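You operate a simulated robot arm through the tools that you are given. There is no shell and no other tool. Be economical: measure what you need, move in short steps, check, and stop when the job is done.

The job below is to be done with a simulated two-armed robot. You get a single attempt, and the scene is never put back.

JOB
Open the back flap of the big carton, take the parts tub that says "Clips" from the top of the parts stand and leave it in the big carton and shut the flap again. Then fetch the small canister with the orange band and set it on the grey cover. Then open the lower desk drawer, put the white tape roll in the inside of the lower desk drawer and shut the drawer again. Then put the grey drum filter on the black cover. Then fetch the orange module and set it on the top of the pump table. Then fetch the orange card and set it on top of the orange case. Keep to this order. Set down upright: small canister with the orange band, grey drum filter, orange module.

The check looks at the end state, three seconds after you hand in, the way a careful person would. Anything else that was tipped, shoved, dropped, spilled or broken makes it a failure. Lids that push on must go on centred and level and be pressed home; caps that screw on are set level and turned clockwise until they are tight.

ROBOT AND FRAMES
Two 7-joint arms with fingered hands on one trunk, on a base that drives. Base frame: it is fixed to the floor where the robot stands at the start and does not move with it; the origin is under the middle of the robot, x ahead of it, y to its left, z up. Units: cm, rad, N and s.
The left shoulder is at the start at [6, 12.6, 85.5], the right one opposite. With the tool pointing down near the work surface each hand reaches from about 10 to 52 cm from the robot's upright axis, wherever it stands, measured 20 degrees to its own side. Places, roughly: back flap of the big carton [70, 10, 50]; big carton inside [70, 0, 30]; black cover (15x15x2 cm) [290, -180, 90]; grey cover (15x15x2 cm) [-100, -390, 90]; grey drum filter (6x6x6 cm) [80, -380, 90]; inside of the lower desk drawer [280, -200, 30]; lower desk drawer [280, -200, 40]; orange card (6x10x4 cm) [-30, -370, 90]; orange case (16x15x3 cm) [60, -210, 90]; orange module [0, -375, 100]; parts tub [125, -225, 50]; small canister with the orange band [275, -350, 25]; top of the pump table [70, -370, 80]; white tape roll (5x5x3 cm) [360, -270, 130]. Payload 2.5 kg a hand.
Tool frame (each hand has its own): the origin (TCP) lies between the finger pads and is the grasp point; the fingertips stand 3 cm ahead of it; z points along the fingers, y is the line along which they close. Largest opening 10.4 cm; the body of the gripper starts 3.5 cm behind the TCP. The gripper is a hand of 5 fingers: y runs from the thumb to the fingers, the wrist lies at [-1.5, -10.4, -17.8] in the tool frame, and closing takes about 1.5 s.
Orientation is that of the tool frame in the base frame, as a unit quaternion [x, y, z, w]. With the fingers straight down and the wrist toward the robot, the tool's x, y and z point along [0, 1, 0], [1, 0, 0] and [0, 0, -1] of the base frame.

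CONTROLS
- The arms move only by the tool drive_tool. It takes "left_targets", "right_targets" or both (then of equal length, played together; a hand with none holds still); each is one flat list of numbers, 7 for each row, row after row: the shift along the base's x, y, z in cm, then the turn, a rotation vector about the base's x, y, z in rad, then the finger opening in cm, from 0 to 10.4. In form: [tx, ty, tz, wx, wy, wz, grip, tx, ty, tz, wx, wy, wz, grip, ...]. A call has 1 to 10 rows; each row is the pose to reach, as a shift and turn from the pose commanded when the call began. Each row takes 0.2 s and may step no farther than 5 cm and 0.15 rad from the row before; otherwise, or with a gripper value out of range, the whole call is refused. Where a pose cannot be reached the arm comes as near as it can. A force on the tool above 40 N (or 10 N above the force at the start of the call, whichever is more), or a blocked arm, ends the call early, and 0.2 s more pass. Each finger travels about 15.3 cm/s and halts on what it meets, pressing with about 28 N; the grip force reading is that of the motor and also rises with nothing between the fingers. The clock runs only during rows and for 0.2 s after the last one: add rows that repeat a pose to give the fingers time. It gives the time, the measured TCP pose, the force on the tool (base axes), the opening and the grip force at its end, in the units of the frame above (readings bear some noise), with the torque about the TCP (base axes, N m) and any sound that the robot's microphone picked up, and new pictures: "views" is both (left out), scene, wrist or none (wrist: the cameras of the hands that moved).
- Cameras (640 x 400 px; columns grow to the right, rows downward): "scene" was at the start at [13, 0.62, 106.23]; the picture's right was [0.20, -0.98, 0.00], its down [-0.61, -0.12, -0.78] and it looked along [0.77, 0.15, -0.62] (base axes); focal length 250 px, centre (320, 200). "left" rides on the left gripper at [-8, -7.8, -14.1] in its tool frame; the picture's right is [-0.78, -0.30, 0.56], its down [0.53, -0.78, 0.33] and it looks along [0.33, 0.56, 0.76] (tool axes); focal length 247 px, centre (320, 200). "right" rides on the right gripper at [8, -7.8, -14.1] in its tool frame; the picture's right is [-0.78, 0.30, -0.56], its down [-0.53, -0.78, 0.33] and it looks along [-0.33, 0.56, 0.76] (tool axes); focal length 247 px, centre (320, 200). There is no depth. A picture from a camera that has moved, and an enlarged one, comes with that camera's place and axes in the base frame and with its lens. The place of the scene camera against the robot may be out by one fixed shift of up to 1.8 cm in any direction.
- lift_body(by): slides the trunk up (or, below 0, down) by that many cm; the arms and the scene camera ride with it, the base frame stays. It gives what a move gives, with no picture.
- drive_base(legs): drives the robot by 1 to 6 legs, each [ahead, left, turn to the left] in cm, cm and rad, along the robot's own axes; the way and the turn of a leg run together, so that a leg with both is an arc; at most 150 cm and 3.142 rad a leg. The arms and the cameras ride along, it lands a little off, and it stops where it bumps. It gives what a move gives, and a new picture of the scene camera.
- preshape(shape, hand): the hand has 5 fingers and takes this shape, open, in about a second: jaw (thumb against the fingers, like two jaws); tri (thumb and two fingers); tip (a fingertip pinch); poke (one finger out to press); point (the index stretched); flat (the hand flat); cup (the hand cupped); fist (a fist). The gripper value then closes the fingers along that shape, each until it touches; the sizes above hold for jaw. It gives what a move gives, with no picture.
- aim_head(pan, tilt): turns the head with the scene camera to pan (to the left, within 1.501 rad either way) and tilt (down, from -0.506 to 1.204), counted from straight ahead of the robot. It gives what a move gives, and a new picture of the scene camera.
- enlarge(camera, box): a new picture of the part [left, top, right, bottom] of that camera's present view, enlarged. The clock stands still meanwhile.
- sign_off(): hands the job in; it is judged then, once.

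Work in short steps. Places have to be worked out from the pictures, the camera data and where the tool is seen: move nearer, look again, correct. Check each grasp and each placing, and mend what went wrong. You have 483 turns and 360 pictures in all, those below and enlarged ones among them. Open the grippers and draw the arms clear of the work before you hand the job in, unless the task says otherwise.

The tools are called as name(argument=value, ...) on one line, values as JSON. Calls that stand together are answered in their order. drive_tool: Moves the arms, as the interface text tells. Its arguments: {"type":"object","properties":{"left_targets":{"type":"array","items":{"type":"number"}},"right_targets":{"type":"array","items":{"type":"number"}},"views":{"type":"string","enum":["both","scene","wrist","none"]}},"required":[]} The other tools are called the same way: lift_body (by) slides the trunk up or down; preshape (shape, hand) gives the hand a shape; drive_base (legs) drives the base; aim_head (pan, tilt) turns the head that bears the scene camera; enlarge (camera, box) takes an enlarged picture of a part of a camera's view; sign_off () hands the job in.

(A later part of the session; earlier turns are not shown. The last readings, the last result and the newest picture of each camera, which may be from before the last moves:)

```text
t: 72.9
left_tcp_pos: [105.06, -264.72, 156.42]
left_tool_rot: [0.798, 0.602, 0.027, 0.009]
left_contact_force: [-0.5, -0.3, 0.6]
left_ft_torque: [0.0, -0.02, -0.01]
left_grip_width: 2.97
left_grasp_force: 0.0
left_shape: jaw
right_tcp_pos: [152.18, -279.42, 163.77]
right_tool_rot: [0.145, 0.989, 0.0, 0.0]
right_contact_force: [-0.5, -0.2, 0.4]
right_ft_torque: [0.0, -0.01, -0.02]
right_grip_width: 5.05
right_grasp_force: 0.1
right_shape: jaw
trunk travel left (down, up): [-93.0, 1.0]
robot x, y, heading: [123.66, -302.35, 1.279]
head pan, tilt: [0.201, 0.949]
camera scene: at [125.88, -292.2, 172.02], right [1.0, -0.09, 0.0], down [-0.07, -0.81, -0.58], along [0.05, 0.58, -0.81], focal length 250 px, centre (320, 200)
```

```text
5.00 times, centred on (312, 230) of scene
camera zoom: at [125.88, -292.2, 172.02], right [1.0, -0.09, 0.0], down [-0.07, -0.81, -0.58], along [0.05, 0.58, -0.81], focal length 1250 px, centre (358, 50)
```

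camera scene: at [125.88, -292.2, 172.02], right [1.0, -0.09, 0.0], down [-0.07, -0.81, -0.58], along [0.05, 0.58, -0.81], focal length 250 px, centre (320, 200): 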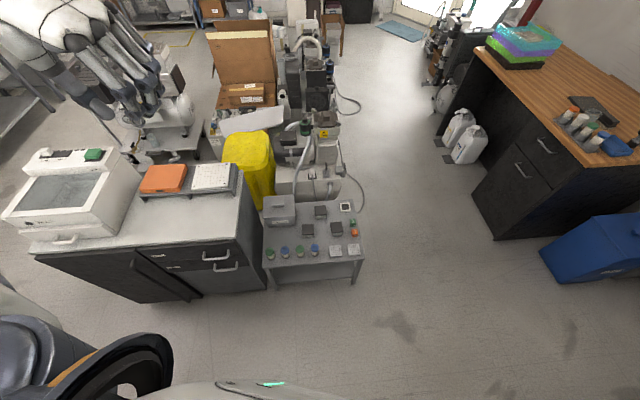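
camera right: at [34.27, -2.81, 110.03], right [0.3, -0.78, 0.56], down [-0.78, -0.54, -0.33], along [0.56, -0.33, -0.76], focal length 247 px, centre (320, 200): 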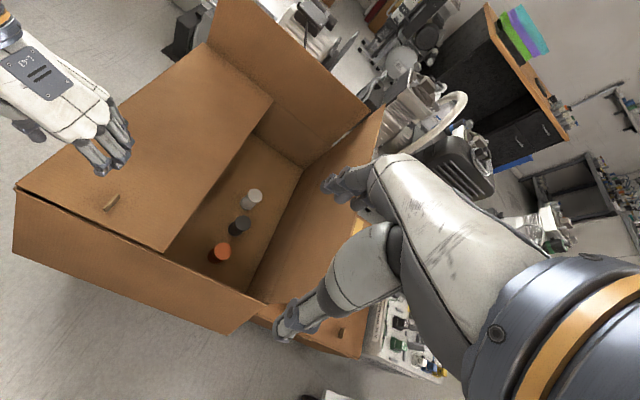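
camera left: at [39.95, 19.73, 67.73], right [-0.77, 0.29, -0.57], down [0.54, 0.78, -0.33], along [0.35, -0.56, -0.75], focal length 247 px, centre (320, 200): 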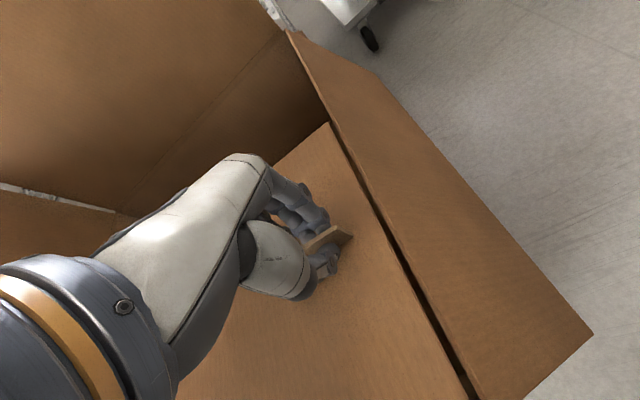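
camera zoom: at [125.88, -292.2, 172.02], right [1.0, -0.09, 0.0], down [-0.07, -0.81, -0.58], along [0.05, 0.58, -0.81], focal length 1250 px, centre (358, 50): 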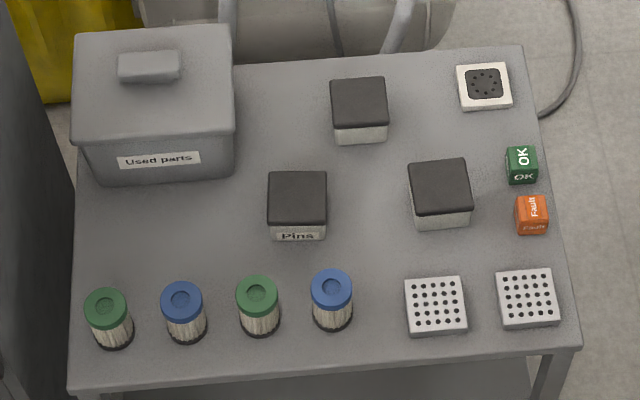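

One tub reads "Pins"; the other two face elsewhere. I go round to the stand's aisle end to read them.

drive_base(legs=[[60, -55, 0], [0, 0, 1.4]])

lift_body(by=-35)

aim_head(pan=0.2, tilt=0.8)

```text
t: 80.7
left_tcp_pos: [152.48, -271.91, 156.33]
left_tool_rot: [0.22, 0.975, 0.025, -0.011]
left_contact_force: [0.2, 0.6, 0.2]
left_ft_torque: [-0.02, -0.02, 0.01]
left_grip_width: 2.98
left_grasp_force: 0.0
left_shape: jaw
right_tcp_pos: [174.99, -227.89, 163.74]
right_tool_rot: [-0.527, 0.85, 0.0, 0.0]
right_contact_force: [-0.8, 0.6, -0.5]
right_ft_torque: [-0.04, -0.02, 0.0]
right_grip_width: 5.03
right_grasp_force: 0.0
right_shape: jaw
trunk travel left (down, up): [-93.0, 1.0]
robot x, y, heading: [192.85, -259.84, 2.68]
head pan, tilt: [0.201, 0.949]
camera scene: at [182.51, -257.44, 172.02], right [0.26, 0.97, 0.0], down [0.79, -0.21, -0.58], along [-0.56, 0.15, -0.81], focal length 250 px, centre (320, 200)
```

scene: 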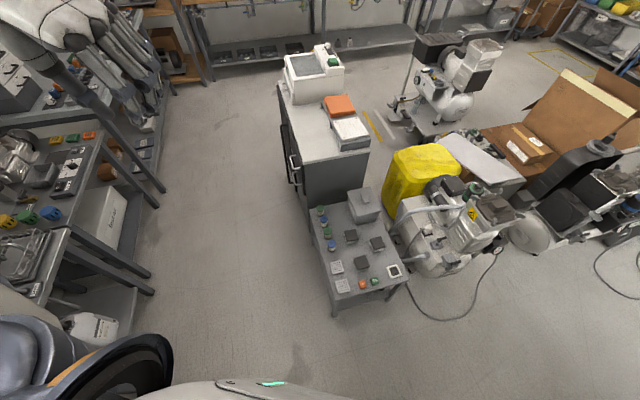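

```text
t: 84.1
left_tcp_pos: [152.62, -271.91, 121.32]
left_tool_rot: [0.219, 0.975, 0.026, -0.011]
left_contact_force: [0.5, 0.7, 1.3]
left_ft_torque: [-0.03, 0.02, 0.02]
left_grip_width: 2.98
left_grasp_force: 0.1
left_shape: jaw
right_tcp_pos: [174.88, -227.88, 128.86]
right_tool_rot: [-0.527, 0.85, 0.0, 0.0]
right_contact_force: [0.6, -0.6, 0.1]
right_ft_torque: [0.02, 0.03, -0.01]
right_grip_width: 5.05
right_grasp_force: 0.0
right_shape: jaw
trunk travel left (down, up): [-58.0, 36.0]
robot x, y, heading: [192.9, -260.05, 2.682]
head pan, tilt: [0.201, 0.949]
```

```text
t: 84.8
left_tcp_pos: [152.38, -271.94, 121.24]
left_tool_rot: [0.221, 0.975, 0.026, -0.011]
left_contact_force: [0.6, -0.4, -0.4]
left_ft_torque: [-0.01, -0.02, 0.01]
left_grip_width: 2.99
left_grasp_force: 0.0
left_shape: jaw
right_tcp_pos: [175.03, -227.93, 128.75]
right_tool_rot: [-0.527, 0.85, 0.0, 0.0]
right_contact_force: [-0.8, -0.7, 0.2]
right_ft_torque: [0.0, 0.0, 0.0]
right_grip_width: 5.03
right_grasp_force: 0.0
right_shape: jaw
trunk travel left (down, up): [-58.0, 36.0]
robot x, y, heading: [192.69, -260.15, 2.677]
head pan, tilt: [0.201, 0.799]
camera scene: at [181.75, -257.24, 138.17], right [0.26, 0.97, 0.0], down [0.69, -0.19, -0.7], along [-0.67, 0.18, -0.72], focal length 250 px, centre (320, 200)
```

scene: 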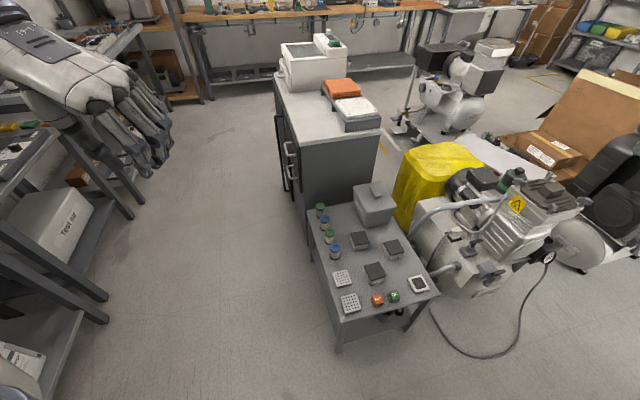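

enlarge(camera="scene", box=[300, 175, 440, 325])

```text
2.67 times, centred on (370, 250) of scene
camera zoom: at [181.75, -257.24, 138.17], right [0.26, 0.97, 0.0], down [0.69, -0.19, -0.7], along [-0.67, 0.18, -0.72], focal length 667 px, centre (187, 67)
```

zoom: 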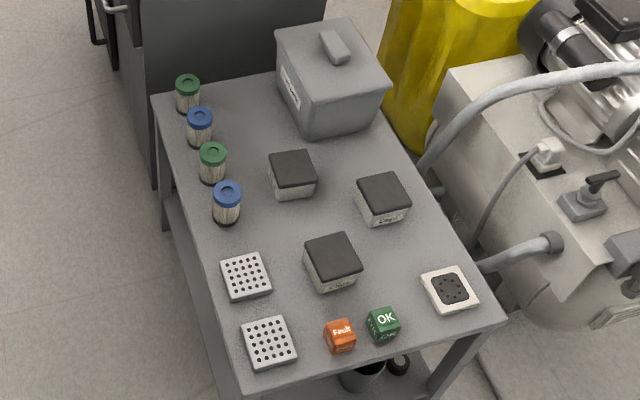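

enlarge(camera="scene", box=[360, 235, 408, 288])

```text
7.55 times, centred on (384, 262) of scene
camera zoom: at [181.75, -257.24, 138.17], right [0.26, 0.97, 0.0], down [0.69, -0.19, -0.7], along [-0.67, 0.18, -0.72], focal length 1888 px, centre (-163, -264)
```

zoom: 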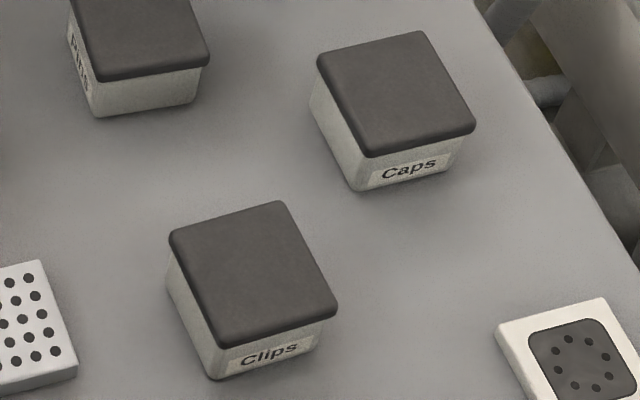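

"Clips" is the tub at about [141, −224.5, top ≈48.5], label facing +x. I position the robot at ~(188, −237) facing −x, and lower the trunk.

drive_base(legs=[[14.6, -18.4, 0], [0, 0, 0.463]])

lift_body(by=-36)

aim_head(pan=-0.1, tilt=0.9)

```text
t: 87.9
left_tcp_pos: [156.96, -265.96, 121.37]
left_tool_rot: [-0.012, 1.0, 0.023, -0.017]
left_contact_force: [1.1, -0.5, -0.4]
left_ft_torque: [0.02, 0.02, -0.02]
left_grip_width: 3.0
left_grasp_force: 0.1
left_shape: jaw
right_tcp_pos: [157.24, -216.54, 128.84]
right_tool_rot: [0.709, -0.705, 0.0, 0.0]
right_contact_force: [0.1, 0.2, -0.5]
right_ft_torque: [0.05, -0.04, -0.01]
right_grip_width: 5.04
right_grasp_force: 0.0
right_shape: jaw
trunk travel left (down, up): [-58.0, 36.0]
robot x, y, heading: [187.49, -237.22, -3.136]
head pan, tilt: [0.201, 0.799]
camera scene: at [176.07, -239.93, 138.17], right [-0.21, 0.98, 0.0], down [0.7, 0.15, -0.7], along [-0.68, -0.14, -0.72], focal length 250 px, centre (320, 200)
```

scene: 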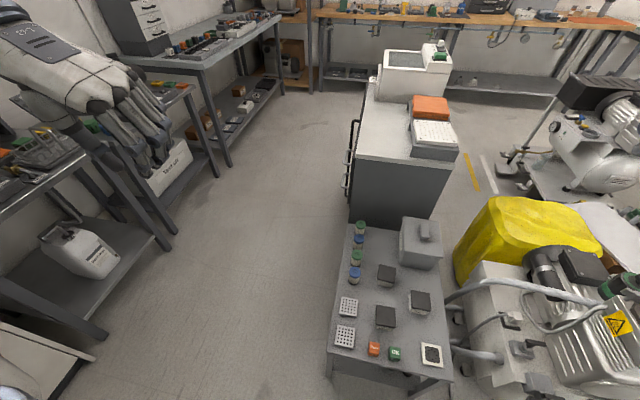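

```text
t: 91.4
left_tcp_pos: [157.05, -265.9, 85.39]
left_tool_rot: [-0.012, 1.0, 0.022, -0.017]
left_contact_force: [0.0, 0.1, 0.1]
left_ft_torque: [0.0, 0.01, 0.03]
left_grip_width: 2.99
left_grasp_force: 0.1
left_shape: jaw
right_tcp_pos: [157.27, -216.56, 92.95]
right_tool_rot: [0.71, -0.704, 0.0, 0.0]
right_contact_force: [0.6, 0.0, -0.1]
right_ft_torque: [0.01, 0.02, 0.02]
right_grip_width: 5.07
right_grasp_force: 0.1
right_shape: jaw
trunk travel left (down, up): [-22.0, 72.0]
robot x, y, heading: [187.31, -237.33, -3.131]
head pan, tilt: [0.201, 0.799]
```

```text
t: 92.2
left_tcp_pos: [156.94, -265.78, 85.2]
left_tool_rot: [-0.012, 1.0, 0.022, -0.017]
left_contact_force: [0.2, -0.8, 0.0]
left_ft_torque: [0.04, -0.03, 0.01]
left_grip_width: 2.98
left_grasp_force: 0.0
left_shape: jaw
right_tcp_pos: [157.11, -216.49, 92.82]
right_tool_rot: [0.709, -0.705, -0.001, 0.0]
right_contact_force: [-0.3, 0.5, -0.3]
right_ft_torque: [0.01, 0.03, -0.01]
right_grip_width: 5.05
right_grasp_force: 0.0
right_shape: jaw
trunk travel left (down, up): [-22.0, 72.0]
robot x, y, heading: [187.66, -236.95, -3.14]
head pan, tilt: [-0.099, 0.901]
camera scene: at [176.44, -237.57, 101.38], right [0.09, 1.0, 0.0], down [0.78, -0.07, -0.62], along [-0.62, 0.06, -0.78], focal length 250 px, centre (320, 200)
```

scene: 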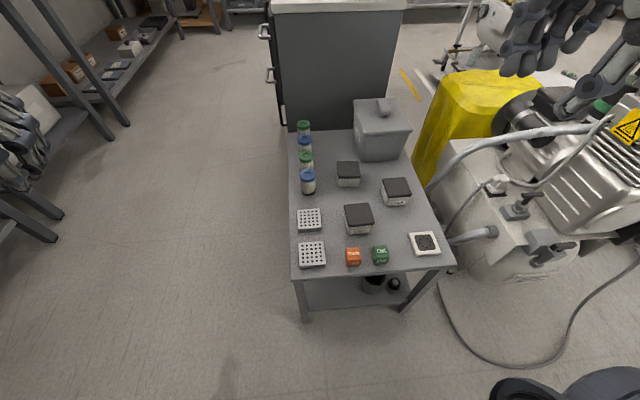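

The tub sits at [141.2, −224.3]; the small blocks are close on its +x side, so I'll close along y with the wrist toward −y (clear of the pump hoses). Turning the right hand and moving to a hover.

drive_tool(right_targets=[-1.6, -0.8, -2, 0, 0, -0.15, 6, -3.2, -1.6, -4, 0, 0, -0.3, 7, -4.8, -2.4, -6, 0, 0, -0.45, 8, -6.4, -3.2, -8, 0, 0, -0.6, 9, -8, -4, -10, 0, 0, -0.75, 10, -9.6, -4.8, -12, 0, 0, -0.9, 10, -11.2, -5.6, -14, 0, 0, -1.05, 10, -12.8, -6.4, -16, 0, 0, -1.2, 10, -14.4, -7.2, -18, 0, 0, -1.35, 10, -16, -7.8, -20, 0, 0, -1.5, 10], views="both")

```text
t: 94.4
left_tcp_pos: [157.09, -265.84, 85.3]
left_tool_rot: [-0.011, 1.0, 0.022, -0.017]
left_contact_force: [0.5, -0.3, 0.4]
left_ft_torque: [-0.02, 0.03, 0.03]
left_grip_width: 2.99
left_grasp_force: 0.0
left_shape: jaw
right_tcp_pos: [141.12, -224.21, 72.93]
right_tool_rot: [-0.038, 0.999, -0.001, 0.0]
right_contact_force: [0.0, -0.2, -0.6]
right_ft_torque: [0.0, 0.02, -0.02]
right_grip_width: 10.0
right_grasp_force: 0.1
right_shape: jaw
trunk travel left (down, up): [-22.0, 72.0]
robot x, y, heading: [187.42, -237.34, -3.137]
head pan, tilt: [-0.099, 0.901]
camera scene: at [176.45, -237.56, 101.38], right [0.09, 1.0, 0.0], down [0.78, -0.07, -0.62], along [-0.62, 0.06, -0.78], focal length 250 px, centre (320, 200)
camera right: at [133.79, -232.43, 87.2], right [0.75, 0.35, 0.56], down [0.59, -0.74, -0.33], along [0.29, 0.58, -0.76], focal length 247 px, centre (320, 200)
```

scene: 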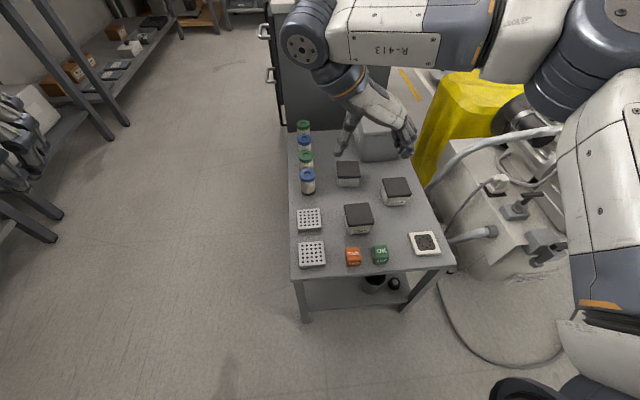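
right: 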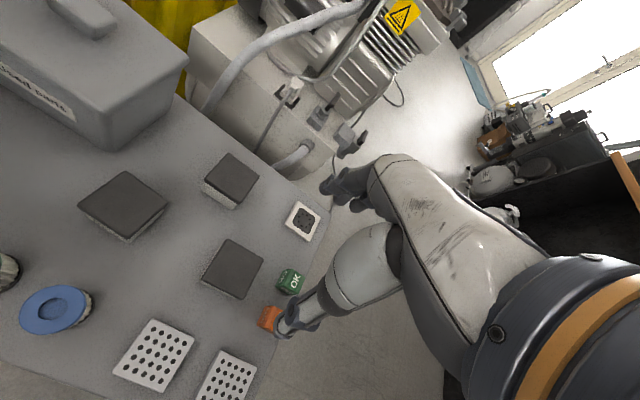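

The wrist camera puts the lid centre at ≈[140.8, −223.2]. I correct and descend to z≈57 for another look.

drive_tool(right_targets=[-0.2, 0.5, -4, 0, 0, -0.07, 10.4, -0.3, 1, -8, 0, 0, -0.07, 10.4, -0.3, 1, -12, 0, 0, -0.07, 10.4, -0.3, 1, -15.5, 0, 0, -0.07, 10.4], views="wrist")

```text
t: 95.4
left_tcp_pos: [156.96, -265.87, 85.29]
left_tool_rot: [-0.012, 1.0, 0.022, -0.016]
left_contact_force: [-0.2, 0.4, 0.0]
left_ft_torque: [0.0, -0.04, 0.01]
left_grip_width: 3.0
left_grasp_force: 0.0
left_shape: jaw
right_tcp_pos: [141.22, -223.0, 57.23]
right_tool_rot: [-0.003, 1.0, 0.0, -0.001]
right_contact_force: [-1.0, 0.0, -0.1]
right_ft_torque: [-0.01, -0.01, 0.02]
right_grip_width: 10.37
right_grasp_force: 0.0
right_shape: jaw
trunk travel left (down, up): [-22.0, 72.0]
robot x, y, heading: [187.47, -237.06, -3.136]
head pan, tilt: [-0.099, 0.901]
camera right: at [133.31, -230.74, 71.56], right [0.77, 0.3, 0.56], down [0.54, -0.77, -0.33], along [0.33, 0.56, -0.76], focal length 247 px, centre (320, 200)
```

right: 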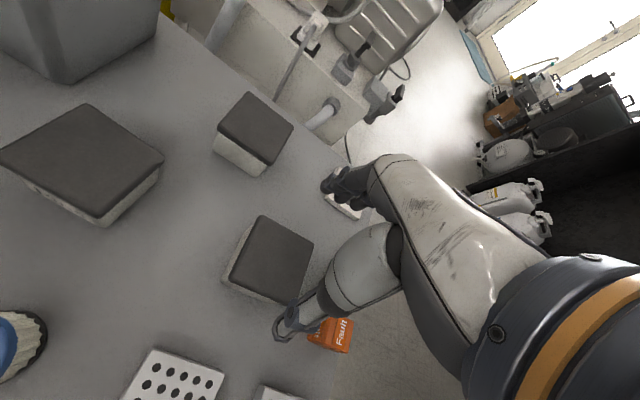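

Centre confirmed. I descend around the tub to TCP z≈47.

drive_tool(right_targets=[-0.3, -0.2, -4, 0, 0, 0, 10.4, -0.3, -0.2, -7, 0, 0, 0, 10.4, -0.3, -0.2, -8.5, 0, 0, 0, 10.4, -0.3, -0.2, -9.5, 0, 0, 0, 10.4, -0.3, -0.2, -10.2, 0, 0, 0, 10.4], views="both")

```text
t: 96.6
left_tcp_pos: [157.07, -265.92, 85.5]
left_tool_rot: [-0.012, 0.999, 0.023, -0.018]
left_contact_force: [-0.2, 0.6, -0.5]
left_ft_torque: [0.0, 0.01, 0.02]
left_grip_width: 3.0
left_grasp_force: 0.1
left_shape: jaw
right_tcp_pos: [140.59, -223.36, 47.73]
right_tool_rot: [-0.003, 1.0, 0.002, -0.004]
right_contact_force: [2.9, -5.7, 32.0]
right_ft_torque: [1.67, -0.36, -0.18]
right_grip_width: 10.15
right_grasp_force: 0.0
right_shape: jaw
trunk travel left (down, up): [-22.0, 72.0]
robot x, y, heading: [187.06, -237.34, -3.132]
head pan, tilt: [-0.099, 0.901]
camera scene: at [176.63, -237.66, 101.48], right [0.09, 1.0, 0.0], down [0.78, -0.07, -0.62], along [-0.62, 0.06, -0.78], focal length 250 px, centre (320, 200)
camera right: at [132.73, -231.24, 62.0], right [0.78, 0.3, 0.55], down [0.54, -0.77, -0.34], along [0.32, 0.56, -0.76], focal length 247 px, centre (320, 200)
```

scene: 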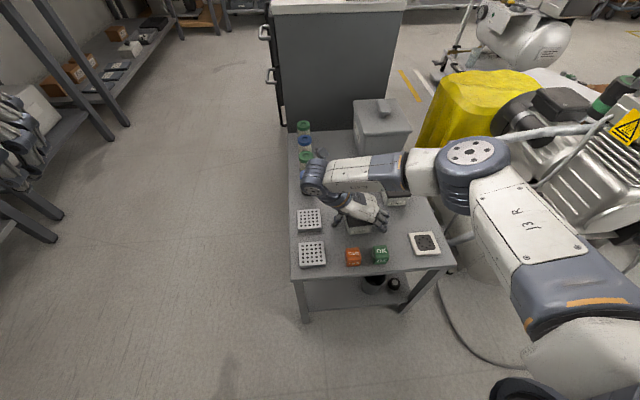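
right: 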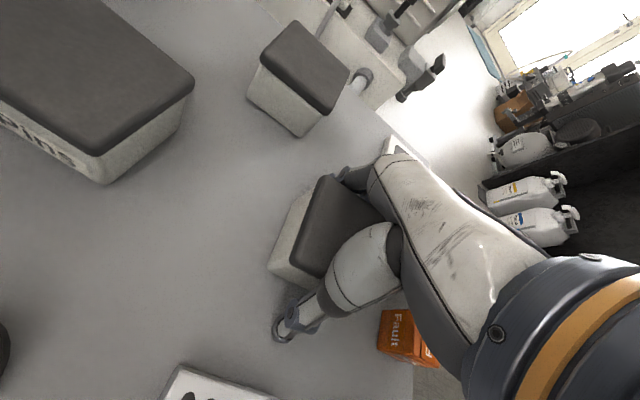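

The fingertips seem to touch the table. I lift 0.6 cm and close.

drive_tool(right_targets=[0, 0.2, 0.6, 0, 0, 0, 10.2, 0, 0.2, 0.6, 0, 0, 0, 7, 0, 0.2, 0.6, 0, 0, 0, 4, 0, 0.2, 0.6, 0, 0, 0, 4, 0, 0.2, 0.6, 0, 0, 0, 4], views="wrist")

```text
t: 97.8
left_tcp_pos: [157.16, -265.9, 85.33]
left_tool_rot: [-0.012, 1.0, 0.022, -0.018]
left_contact_force: [0.3, -0.2, 0.1]
left_ft_torque: [0.0, -0.02, -0.03]
left_grip_width: 2.99
left_grasp_force: 0.0
left_shape: jaw
right_tcp_pos: [140.7, -223.33, 48.1]
right_tool_rot: [-0.003, 1.0, 0.0, -0.002]
right_contact_force: [0.3, -2.0, 26.9]
right_ft_torque: [-0.48, 0.09, 0.13]
right_grip_width: 5.7
right_grasp_force: 28.5
right_shape: jaw
trunk travel left (down, up): [-22.0, 72.0]
robot x, y, heading: [187.48, -237.54, -3.133]
head pan, tilt: [-0.099, 0.901]
camera right: at [132.75, -230.95, 62.34], right [0.78, 0.3, 0.55], down [0.54, -0.77, -0.34], along [0.33, 0.56, -0.76], focal length 247 px, centre (320, 200)
```

right: 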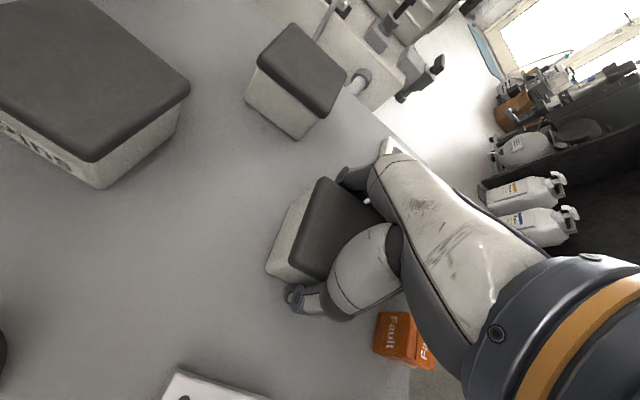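

Gripped at 5.7 cm. I lift straight up slowly.

drive_tool(right_targets=[0, 0, 1, 0, 0, 0, 4, 0, 0, 2.5, 0, 0, 0, 4, 0, 0, 5, 0, 0, 0, 4, 0, 0, 8, 0, 0, 0, 4, 0, 0, 11, 0, 0, 0, 4, 0, 0, 14, 0, 0, 0, 4], views="both")

```text
t: 99.2
left_tcp_pos: [157.06, -265.88, 85.27]
left_tool_rot: [-0.011, 1.0, 0.023, -0.017]
left_contact_force: [0.3, -0.1, 0.3]
left_ft_torque: [0.01, 0.0, 0.0]
left_grip_width: 3.01
left_grasp_force: 0.0
left_shape: jaw
right_tcp_pos: [140.6, -223.17, 61.86]
right_tool_rot: [-0.004, 1.0, 0.0, 0.001]
right_contact_force: [0.9, 0.4, -1.7]
right_ft_torque: [0.01, -0.02, 0.01]
right_grip_width: 5.65
right_grasp_force: 28.1
right_shape: jaw
trunk travel left (down, up): [-22.0, 72.0]
robot x, y, heading: [187.38, -237.13, -3.14]
head pan, tilt: [-0.099, 0.901]
camera scene: at [176.43, -237.56, 101.37], right [0.09, 1.0, 0.0], down [0.78, -0.07, -0.62], along [-0.62, 0.06, -0.78], focal length 250 px, centre (320, 200)
camera right: at [132.66, -230.98, 76.04], right [0.77, 0.3, 0.56], down [0.54, -0.77, -0.33], along [0.33, 0.56, -0.76], focal length 247 px, centre (320, 200)
```

scene: 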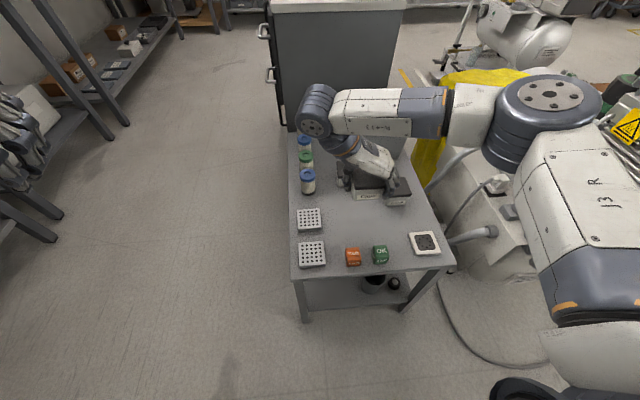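
right: 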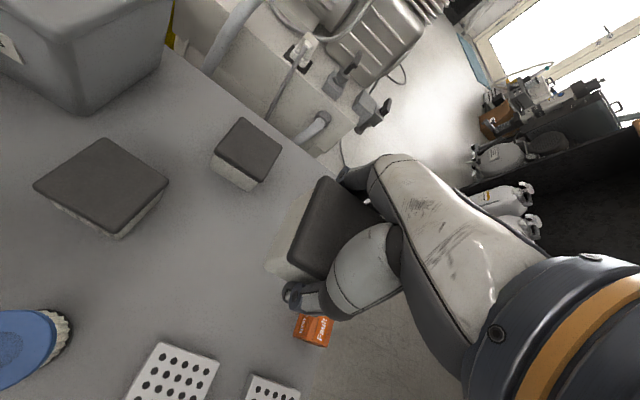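

The Clips tub is held. I raise it, turn the hand back so that it closes along the robot's fore-aft axis, and draw it in for carrying.

drive_tool(right_targets=[0, 0, 4, 0, 0, 0, 4, 0, 0, 8, 0, 0, 0, 4, 1, 0.5, 11, 0, 0, 0.15, 4, 2.5, 1, 14, 0, 0, 0.3, 4, 4, 1.5, 17, 0, 0, 0.45, 4, 5.5, 2, 20, 0, 0, 0.6, 4, 7, 2.5, 22, 0, 0, 0.75, 4, 8.5, 3, 24, 0, 0, 0.9, 4, 10, 3.5, 26, 0, 0, 1.05, 4, 11.5, 4, 28, 0, 0, 1.2, 4], views="none")

drive_tool(right_targets=[1, 0, 0, 0, 0, 0.15, 4, 2, 0, 0, 0, 0, 0.3, 4, 2.5, 0, 0, 0, 0, 0.37, 4], views="wrist")

lift_body(by=35)

drive_base(legs=[[0, 61, 0], [140, 0, 0], [140, 0, 0], [0, 0, -1.571]])

```text
t: 101.4
left_tcp_pos: [156.96, -265.81, 85.25]
left_tool_rot: [-0.012, 1.0, 0.023, -0.017]
left_contact_force: [0.0, 0.5, -0.7]
left_ft_torque: [-0.01, 0.0, 0.0]
left_grip_width: 3.03
left_grasp_force: 0.0
left_shape: jaw
right_tcp_pos: [152.25, -219.39, 89.8]
right_tool_rot: [-0.569, 0.822, 0.001, 0.001]
right_contact_force: [0.4, -1.4, -0.7]
right_ft_torque: [0.01, 0.02, -0.01]
right_grip_width: 5.64
right_grasp_force: 28.1
right_shape: jaw
trunk travel left (down, up): [-22.0, 72.0]
robot x, y, heading: [187.45, -237.21, -3.135]
head pan, tilt: [-0.099, 0.901]
```

```text
t: 102.2
left_tcp_pos: [156.98, -265.75, 85.28]
left_tool_rot: [-0.011, 1.0, 0.022, -0.017]
left_contact_force: [0.3, 1.3, 0.3]
left_ft_torque: [-0.05, 0.04, 0.0]
left_grip_width: 2.95
left_grasp_force: 0.1
left_shape: jaw
right_tcp_pos: [154.65, -219.41, 89.81]
right_tool_rot: [0.71, -0.704, 0.001, 0.0]
right_contact_force: [0.0, 0.8, -2.6]
right_ft_torque: [0.01, 0.02, -0.02]
right_grip_width: 5.66
right_grasp_force: 28.1
right_shape: jaw
trunk travel left (down, up): [-22.0, 72.0]
robot x, y, heading: [187.1, -237.13, -3.131]
head pan, tilt: [-0.099, 0.901]
camera right: at [162.47, -227.16, 103.96], right [-0.3, 0.77, 0.56], down [0.77, 0.54, -0.33], along [-0.56, 0.33, -0.76], focal length 247 px, centre (320, 200)
```

right: 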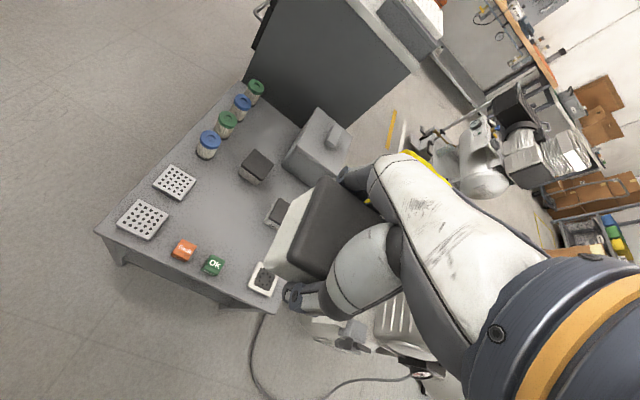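

```text
t: 105.6
left_tcp_pos: [156.94, -265.82, 120.17]
left_tool_rot: [-0.012, 1.0, 0.022, -0.017]
left_contact_force: [1.3, -0.3, 0.1]
left_ft_torque: [-0.02, 0.01, 0.04]
left_grip_width: 2.99
left_grasp_force: 0.0
left_shape: jaw
right_tcp_pos: [154.59, -219.33, 124.69]
right_tool_rot: [0.71, -0.704, 0.0, 0.0]
right_contact_force: [0.9, -0.4, -1.9]
right_ft_torque: [-0.01, -0.04, 0.0]
right_grip_width: 5.66
right_grasp_force: 27.9
right_shape: jaw
trunk travel left (down, up): [-57.0, 37.0]
robot x, y, heading: [187.44, -237.14, -3.133]
head pan, tilt: [-0.099, 0.901]
```

```text
t: 124.1
left_tcp_pos: [-133.28, -313.84, 121.03]
left_tool_rot: [0.259, 0.965, 0.026, -0.023]
left_contact_force: [0.2, -0.4, -0.9]
left_ft_torque: [0.0, 0.02, 0.0]
left_grip_width: 2.98
left_grasp_force: 0.1
left_shape: jaw
right_tcp_pos: [-109.42, -272.04, 125.0]
right_tool_rot: [-0.474, 0.88, 0.003, 0.001]
right_contact_force: [-0.2, -0.2, -1.5]
right_ft_torque: [0.03, -0.03, 0.0]
right_grip_width: 5.61
right_grasp_force: 28.1
right_shape: jaw
trunk travel left (down, up): [-57.0, 37.0]
robot x, y, heading: [-92.67, -304.2, 2.559]
head pan, tilt: [-0.099, 0.901]
stopped in leg 4: the robot was blocked; the commanded pose is now the measured one
camera scene: at [-100.58, -299.43, 136.48], right [0.63, 0.78, 0.0], down [0.61, -0.49, -0.63], along [-0.49, 0.4, -0.78], focal length 250 px, centre (320, 200)
```

scene: 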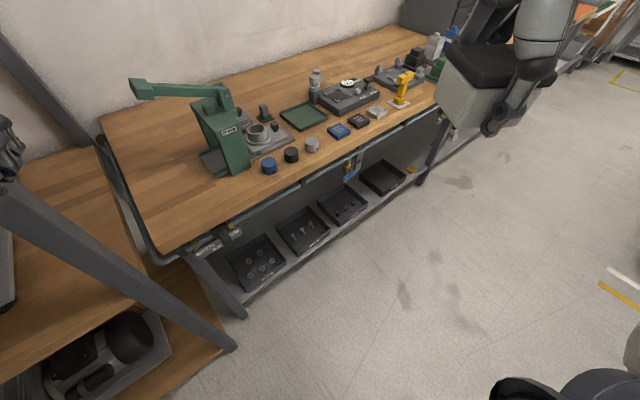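

Turning was blocked — the left arm likely met the shelf post. I turn back a bit, back away along the aisle, and check.

drive_base(legs=[[0, 0, 0.25], [-18, -12, 0]])

aim_head(pan=0.6, tilt=0.4)

```text
t: 126.6
left_tcp_pos: [-109.66, -316.97, 120.77]
left_tool_rot: [0.145, 0.989, 0.021, -0.02]
left_contact_force: [0.1, -0.6, -0.1]
left_ft_torque: [-0.04, 0.02, 0.01]
left_grip_width: 2.99
left_grasp_force: 0.1
left_shape: jaw
right_tcp_pos: [-96.26, -271.08, 124.69]
right_tool_rot: [-0.578, 0.816, 0.0, 0.0]
right_contact_force: [-1.1, -1.2, -1.8]
right_ft_torque: [-0.03, 0.04, 0.02]
right_grip_width: 5.65
right_grasp_force: 28.1
right_shape: jaw
trunk travel left (down, up): [-57.0, 37.0]
robot x, y, heading: [-71.73, -299.08, 2.808]
head pan, tilt: [-0.099, 0.901]
camera scene: at [-81.5, -295.48, 136.38], right [0.42, 0.91, 0.0], down [0.71, -0.33, -0.62], along [-0.56, 0.26, -0.78], focal length 250 px, centre (320, 200)
```

scene: 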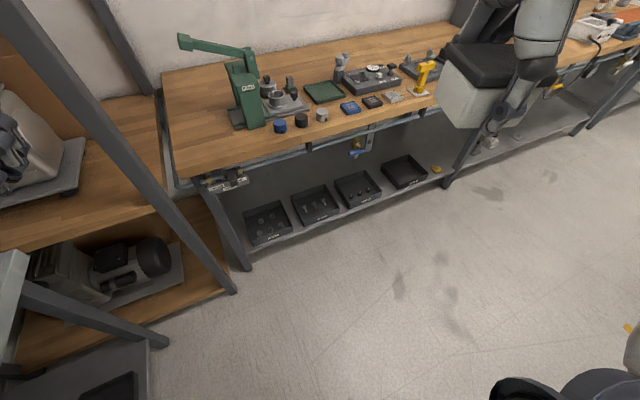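

```text
t: 127.7
left_tcp_pos: [-109.56, -317.01, 120.71]
left_tool_rot: [0.145, 0.989, 0.021, -0.019]
left_contact_force: [-0.2, 0.3, -0.3]
left_ft_torque: [0.01, 0.01, 0.01]
left_grip_width: 3.02
left_grasp_force: 0.1
left_shape: jaw
right_tcp_pos: [-96.34, -271.09, 124.62]
right_tool_rot: [-0.578, 0.816, 0.0, 0.0]
right_contact_force: [0.0, 0.1, -1.6]
right_ft_torque: [0.02, -0.02, 0.01]
right_grip_width: 5.64
right_grasp_force: 27.6
right_shape: jaw
trunk travel left (down, up): [-57.0, 37.0]
robot x, y, heading: [-71.64, -298.79, 2.8]
head pan, tilt: [0.6, 0.4]
camera scene: at [-83.68, -301.09, 140.67], right [-0.26, 0.97, 0.0], down [0.38, 0.1, -0.92], along [-0.89, -0.24, -0.39], focal length 250 px, centre (320, 200)
```

scene: 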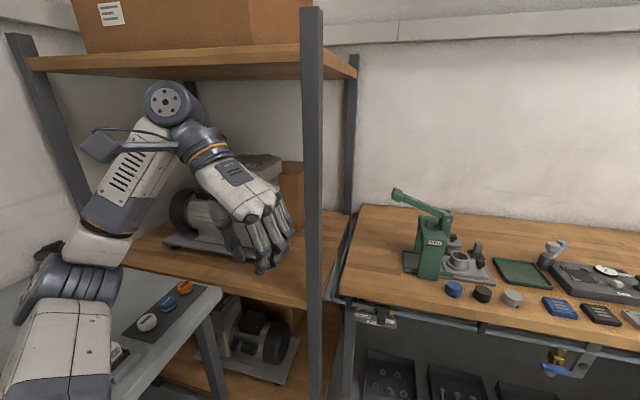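

Nothing looks displaced. I move to open floor, turn there, and drive up to y≈−40.

aim_head(pan=0, tilt=0.5)

drive_base(legs=[[27.9, -36.8, 0], [0, 0, -1.23], [110, 0, 0], [100, 0, 0]])

```text
t: 128.7
left_tcp_pos: [-109.65, -316.89, 120.77]
left_tool_rot: [0.145, 0.989, 0.022, -0.019]
left_contact_force: [1.3, 0.1, -0.6]
left_ft_torque: [0.02, 0.0, 0.02]
left_grip_width: 3.0
left_grasp_force: 0.0
left_shape: jaw
right_tcp_pos: [-96.32, -271.13, 124.78]
right_tool_rot: [-0.577, 0.816, 0.001, 0.0]
right_contact_force: [-0.6, -0.3, -2.1]
right_ft_torque: [0.0, -0.01, 0.0]
right_grip_width: 5.66
right_grasp_force: 28.1
right_shape: jaw
trunk travel left (down, up): [-57.0, 37.0]
robot x, y, heading: [-71.2, -298.77, 2.805]
head pan, tilt: [0.0, 0.499]
camera scene: at [-83.31, -295.69, 139.77], right [0.33, 0.94, 0.0], down [0.45, -0.16, -0.88], along [-0.83, 0.29, -0.48], focal length 250 px, centre (320, 200)
```

scene: 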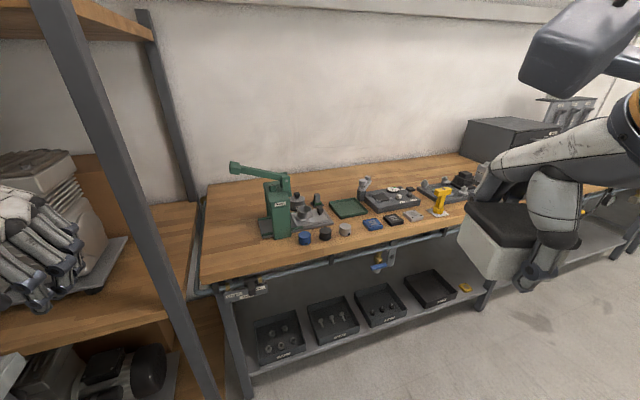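

```text
t: 144.6
left_tcp_pos: [-120.53, -13.39, 120.8]
left_tool_rot: [0.681, 0.732, 0.029, -0.005]
left_contact_force: [-0.3, -0.4, 0.3]
left_ft_torque: [0.0, 0.03, 0.0]
left_grip_width: 3.02
left_grasp_force: 0.1
left_shape: jaw
right_tcp_pos: [-72.96, -9.55, 124.72]
right_tool_rot: [-0.012, 1.0, 0.0, 0.0]
right_contact_force: [-0.6, 0.8, -2.0]
right_ft_torque: [0.02, 0.01, 0.0]
right_grip_width: 5.64
right_grasp_force: 28.2
right_shape: jaw
trunk travel left (down, up): [-57.0, 37.0]
robot x, y, heading: [-90.37, -42.56, 1.596]
head pan, tilt: [0.0, 0.499]
camera scene: at [-90.09, -30.59, 139.76], right [1.0, 0.02, 0.0], down [0.01, -0.48, -0.88], along [-0.02, 0.88, -0.48], focal length 250 px, centre (320, 200)
```

scene: 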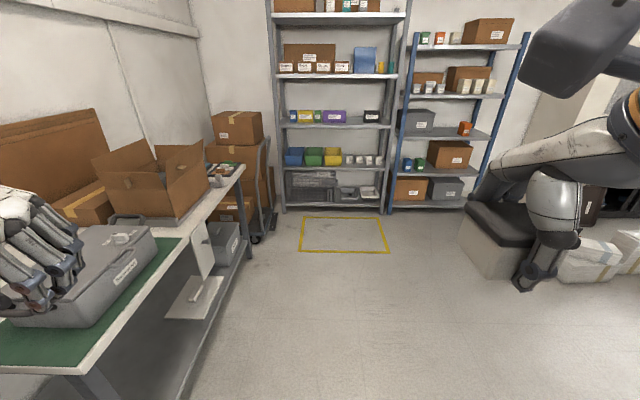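

Open floor ahead. I go to (−55, 4), turn to face the carton, and close to x≈5 for a look.

drive_base(legs=[[47, 36, 0], [0, 0, -1.596]])

```text
t: 151.8
left_tcp_pos: [-97.65, 34.44, 120.71]
left_tool_rot: [0.999, 0.035, 0.023, 0.018]
left_contact_force: [-0.7, -0.1, 1.3]
left_ft_torque: [0.02, -0.03, 0.0]
left_grip_width: 2.97
left_grasp_force: 0.0
left_shape: jaw
right_tcp_pos: [-93.78, -13.31, 124.69]
right_tool_rot: [0.699, 0.715, 0.0, 0.0]
right_contact_force: [-0.1, 0.0, -1.6]
right_ft_torque: [-0.03, -0.02, -0.01]
right_grip_width: 5.63
right_grasp_force: 28.2
right_shape: jaw
trunk travel left (down, up): [-57.0, 37.0]
robot x, y, heading: [-127.09, 3.96, 0.024]
head pan, tilt: [0.0, 0.499]
camera scene: at [-113.27, 3.29, 139.77], right [0.02, -1.0, 0.0], down [-0.48, -0.01, -0.88], along [0.88, 0.02, -0.48], focal length 250 px, centre (320, 200)
```

scene: 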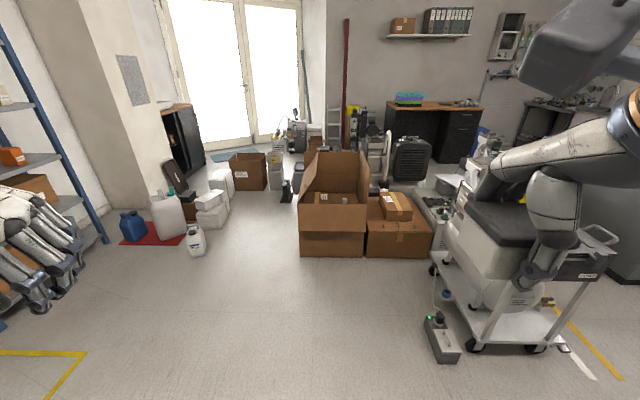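

I shifted the wrong way but nothing was touched; the path to the carton is straight and clear. I drive ahead to x≈5.

drive_base(legs=[[132, -1.5, -0.024]])

aim_head(pan=-0.1, tilt=0.95)

```text
t: 158.5
left_tcp_pos: [36.4, 33.74, 120.85]
left_tool_rot: [0.999, 0.024, 0.023, 0.018]
left_contact_force: [0.1, -0.3, 0.8]
left_ft_torque: [0.01, 0.04, 0.02]
left_grip_width: 3.0
left_grasp_force: 0.1
left_shape: jaw
right_tcp_pos: [39.16, -14.03, 124.73]
right_tool_rot: [0.707, 0.707, 0.0, 0.0]
right_contact_force: [0.4, 0.8, -2.0]
right_ft_torque: [0.0, 0.03, 0.02]
right_grip_width: 5.59
right_grasp_force: 27.8
right_shape: jaw
trunk travel left (down, up): [-57.0, 37.0]
robot x, y, heading: [5.97, 3.78, -0.001]
head pan, tilt: [0.0, 0.499]
camera scene: at [20.18, 3.06, 139.76], right [0.0, -1.0, 0.0], down [-0.48, 0.0, -0.88], along [0.88, 0.0, -0.48], focal length 250 px, centre (320, 200)
```

scene: 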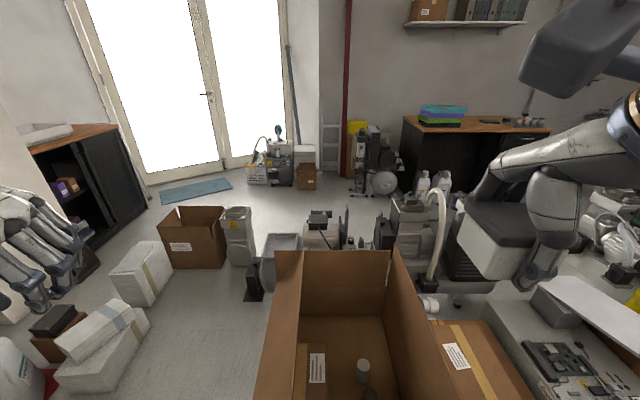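

```text
t: 159.4
left_tcp_pos: [36.36, 33.72, 120.82]
left_tool_rot: [0.999, 0.023, 0.023, 0.018]
left_contact_force: [0.5, 0.2, 0.0]
left_ft_torque: [0.0, -0.02, 0.02]
left_grip_width: 3.01
left_grasp_force: 0.0
left_shape: jaw
right_tcp_pos: [39.28, -14.0, 124.65]
right_tool_rot: [0.708, 0.707, 0.0, 0.0]
right_contact_force: [0.3, 0.1, -2.8]
right_ft_torque: [-0.01, -0.02, 0.04]
right_grip_width: 5.61
right_grasp_force: 27.9
right_shape: jaw
trunk travel left (down, up): [-57.0, 37.0]
robot x, y, heading: [6.42, 4.21, -0.002]
head pan, tilt: [-0.099, 0.949]
camera scene: at [18.3, 2.34, 136.02], right [-0.1, -1.0, 0.0], down [-0.81, 0.08, -0.58], along [0.58, -0.06, -0.81], focal length 250 px, centre (320, 200)
```

scene: 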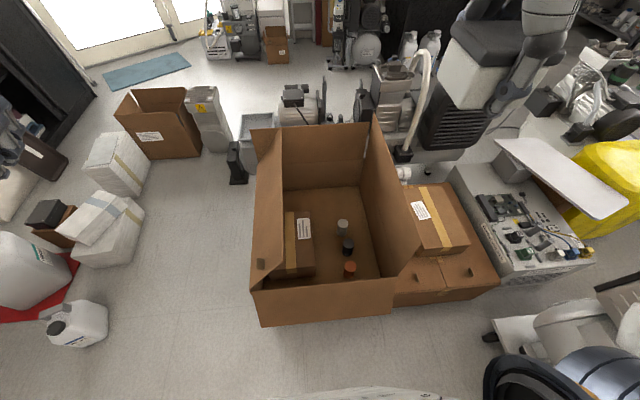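

The carton interior is visible: floor ≈z 30, a brown box (x 51–80, y 0–20), three cylinders along y≈−14, with a ~10 cm lane at y≈−6. I lower the trunk and drive 6 cm nearer, then inspect with the wrist cameras.

lift_body(by=-32)

drive_base(legs=[[6, 0, 0]])

enlarge(camera="right", box=[0, 0, 640, 400])

enlarge(camera="left", box=[0, 0, 640, 400])

```text
t: 162.6
left_tcp_pos: [36.42, 33.8, 88.82]
left_tool_rot: [0.999, 0.024, 0.024, 0.017]
left_contact_force: [0.0, -0.6, 0.1]
left_ft_torque: [0.01, 0.01, -0.02]
left_grip_width: 2.98
left_grasp_force: 0.1
left_shape: jaw
right_tcp_pos: [39.2, -13.9, 92.75]
right_tool_rot: [0.707, 0.707, -0.001, 0.0]
right_contact_force: [-0.1, 0.6, -0.9]
right_ft_torque: [0.02, 0.0, -0.01]
right_grip_width: 5.62
right_grasp_force: 28.0
right_shape: jaw
trunk travel left (down, up): [-25.0, 69.0]
robot x, y, heading: [6.43, 3.82, -0.003]
head pan, tilt: [-0.099, 0.949]
```

```text
t: 163.5
left_tcp_pos: [42.38, 33.63, 88.79]
left_tool_rot: [0.999, 0.024, 0.023, 0.018]
left_contact_force: [0.3, -0.3, 0.0]
left_ft_torque: [0.02, -0.01, -0.04]
left_grip_width: 2.98
left_grasp_force: 0.0
left_shape: jaw
right_tcp_pos: [45.06, -13.91, 92.69]
right_tool_rot: [0.707, 0.707, 0.0, 0.0]
right_contact_force: [0.3, 0.5, -1.4]
right_ft_torque: [-0.02, -0.01, 0.01]
right_grip_width: 5.62
right_grasp_force: 28.3
right_shape: jaw
trunk travel left (down, up): [-25.0, 69.0]
robot x, y, heading: [12.45, 4.46, 0.002]
head pan, tilt: [-0.099, 0.949]
camera scene: at [24.28, 2.34, 104.02], right [-0.1, -1.0, 0.0], down [-0.81, 0.08, -0.58], along [0.58, -0.06, -0.81], focal length 250 px, centre (320, 200)
```

scene: 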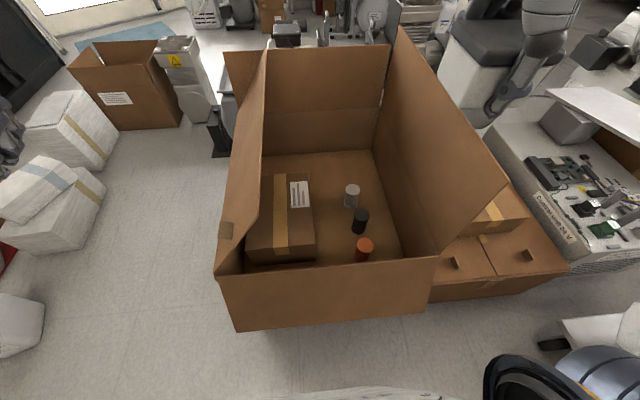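

```text
1.00 times, centred on (320, 200) of right (not enlarged: the box is as wide or as high as the picture)
camera zoom: at [37.39, -5.9, 106.97], right [0.3, -0.78, 0.56], down [-0.78, -0.54, -0.33], along [0.56, -0.33, -0.76], focal length 247 px, centre (320, 200)
```

zoom: 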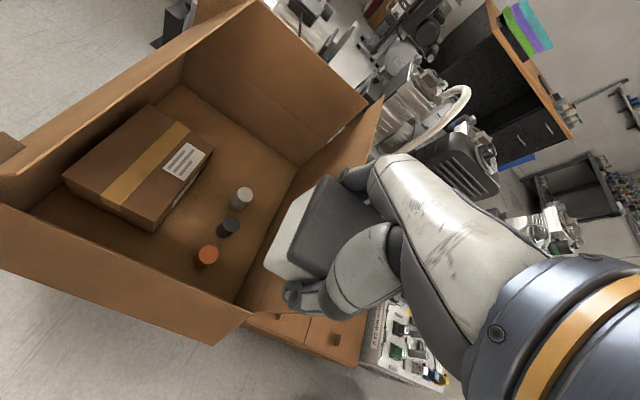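

```text
1.00 times, centred on (320, 200) of left (not enlarged: the box is as wide or as high as the picture)
camera zoom: at [33.21, 41.59, 102.18], right [-0.76, 0.24, -0.6], down [0.51, 0.79, -0.34], along [0.4, -0.56, -0.72], focal length 247 px, centre (320, 200)
```

zoom: 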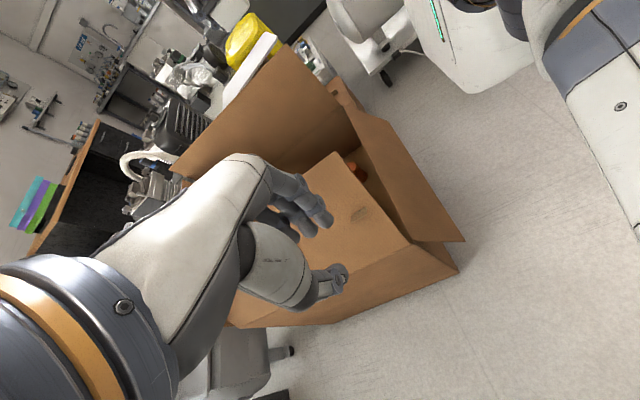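

I enlarge both views of the interior for better triangulation.

enlarge(camera="right", box=[0, 80, 320, 290])

enlarge(camera="scene", box=[210, 130, 450, 290])

```text
1.90 times, centred on (160, 185) of right
camera zoom: at [37.39, -5.9, 106.97], right [0.3, -0.78, 0.56], down [-0.78, -0.54, -0.33], along [0.56, -0.33, -0.76], focal length 470 px, centre (625, 229)
```

zoom: 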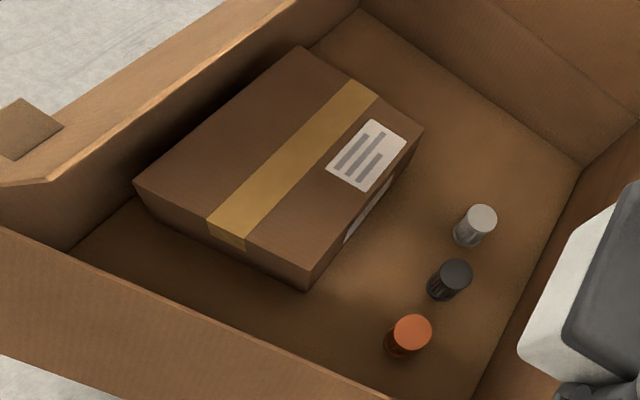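

```text
2.50 times, centred on (330, 210) of scene
camera zoom: at [24.28, 2.34, 104.02], right [-0.1, -1.0, 0.0], down [-0.81, 0.08, -0.58], along [0.58, -0.06, -0.81], focal length 625 px, centre (295, 175)
```

zoom: 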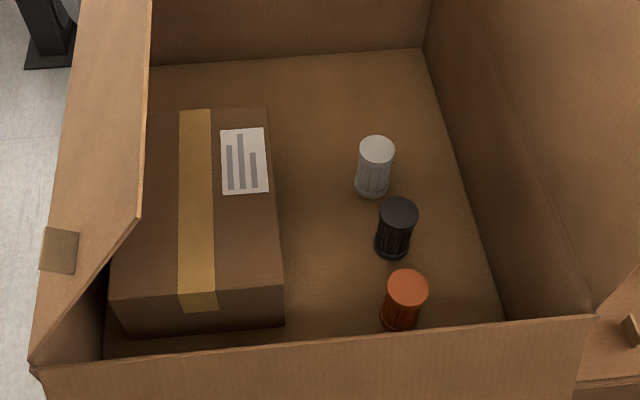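

I bring the tub over the lane at z≈62 and look again with the wrist camera for a better baseline.

drive_tool(right_targets=[2, 1.5, -4, 0, 0, 0, 4, 4, 3, -8, 0, 0, 0, 4, 6, 4.5, -12, 0, 0, 0, 4, 8, 6, -16, 0, 0, 0, 4, 9.5, 7, -20, 0, 0, 0, 4, 10.5, 7.5, -24, 0, 0, 0, 4, 11.5, 8, -28, 0, 0, 0, 4, 12, 8, -31, 0, 0, 0, 4], views="both")

enlarge(camera="right", box=[0, 40, 360, 290])

```text
t: 165.3
left_tcp_pos: [42.43, 33.79, 88.91]
left_tool_rot: [0.999, 0.024, 0.023, 0.018]
left_contact_force: [-0.7, -0.4, 0.0]
left_ft_torque: [-0.01, 0.02, -0.03]
left_grip_width: 2.99
left_grasp_force: 0.1
left_shape: jaw
right_tcp_pos: [57.12, -5.95, 61.89]
right_tool_rot: [0.707, 0.707, 0.0, 0.0]
right_contact_force: [0.8, 0.5, -0.4]
right_ft_torque: [0.01, 0.02, -0.02]
right_grip_width: 5.57
right_grasp_force: 28.0
right_shape: jaw
trunk travel left (down, up): [-25.0, 69.0]
robot x, y, heading: [12.48, 4.01, -0.005]
head pan, tilt: [-0.099, 0.949]
camera scene: at [24.29, 2.35, 104.02], right [-0.1, -1.0, 0.0], down [-0.81, 0.08, -0.58], along [0.58, -0.06, -0.81], focal length 250 px, centre (320, 200)
camera right: at [49.4, 2.06, 76.14], right [0.3, -0.78, 0.56], down [-0.78, -0.53, -0.33], along [0.56, -0.33, -0.76], focal length 247 px, centre (320, 200)
```

scene: 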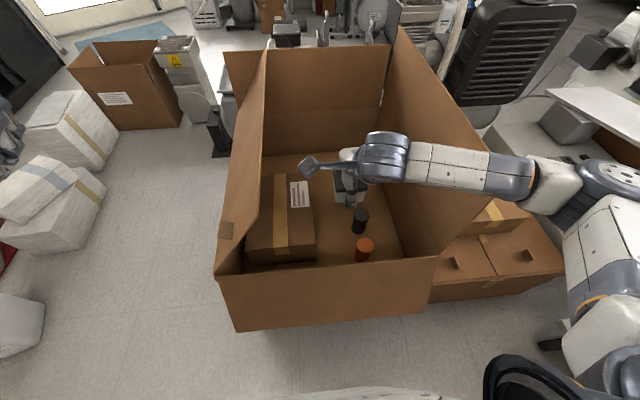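
right: 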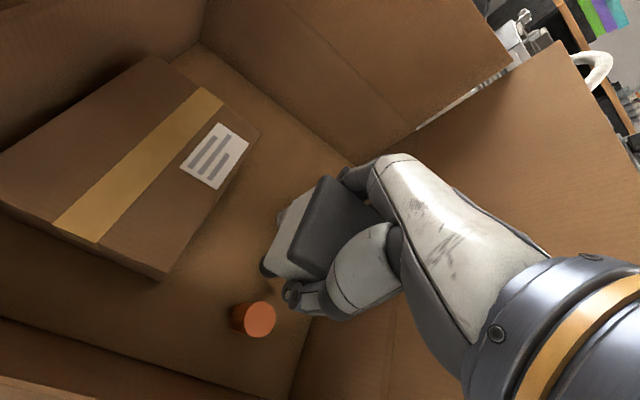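

```text
1.60 times, centred on (180, 165) of right
camera zoom: at [49.4, 2.06, 76.14], right [0.3, -0.78, 0.56], down [-0.78, -0.53, -0.33], along [0.56, -0.33, -0.76], focal length 395 px, centre (544, 256)
```

zoom: 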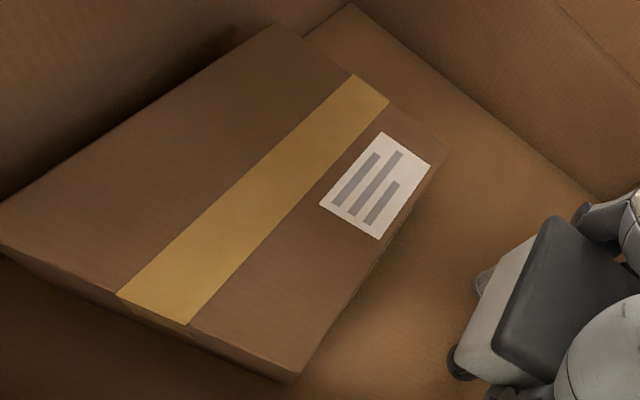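

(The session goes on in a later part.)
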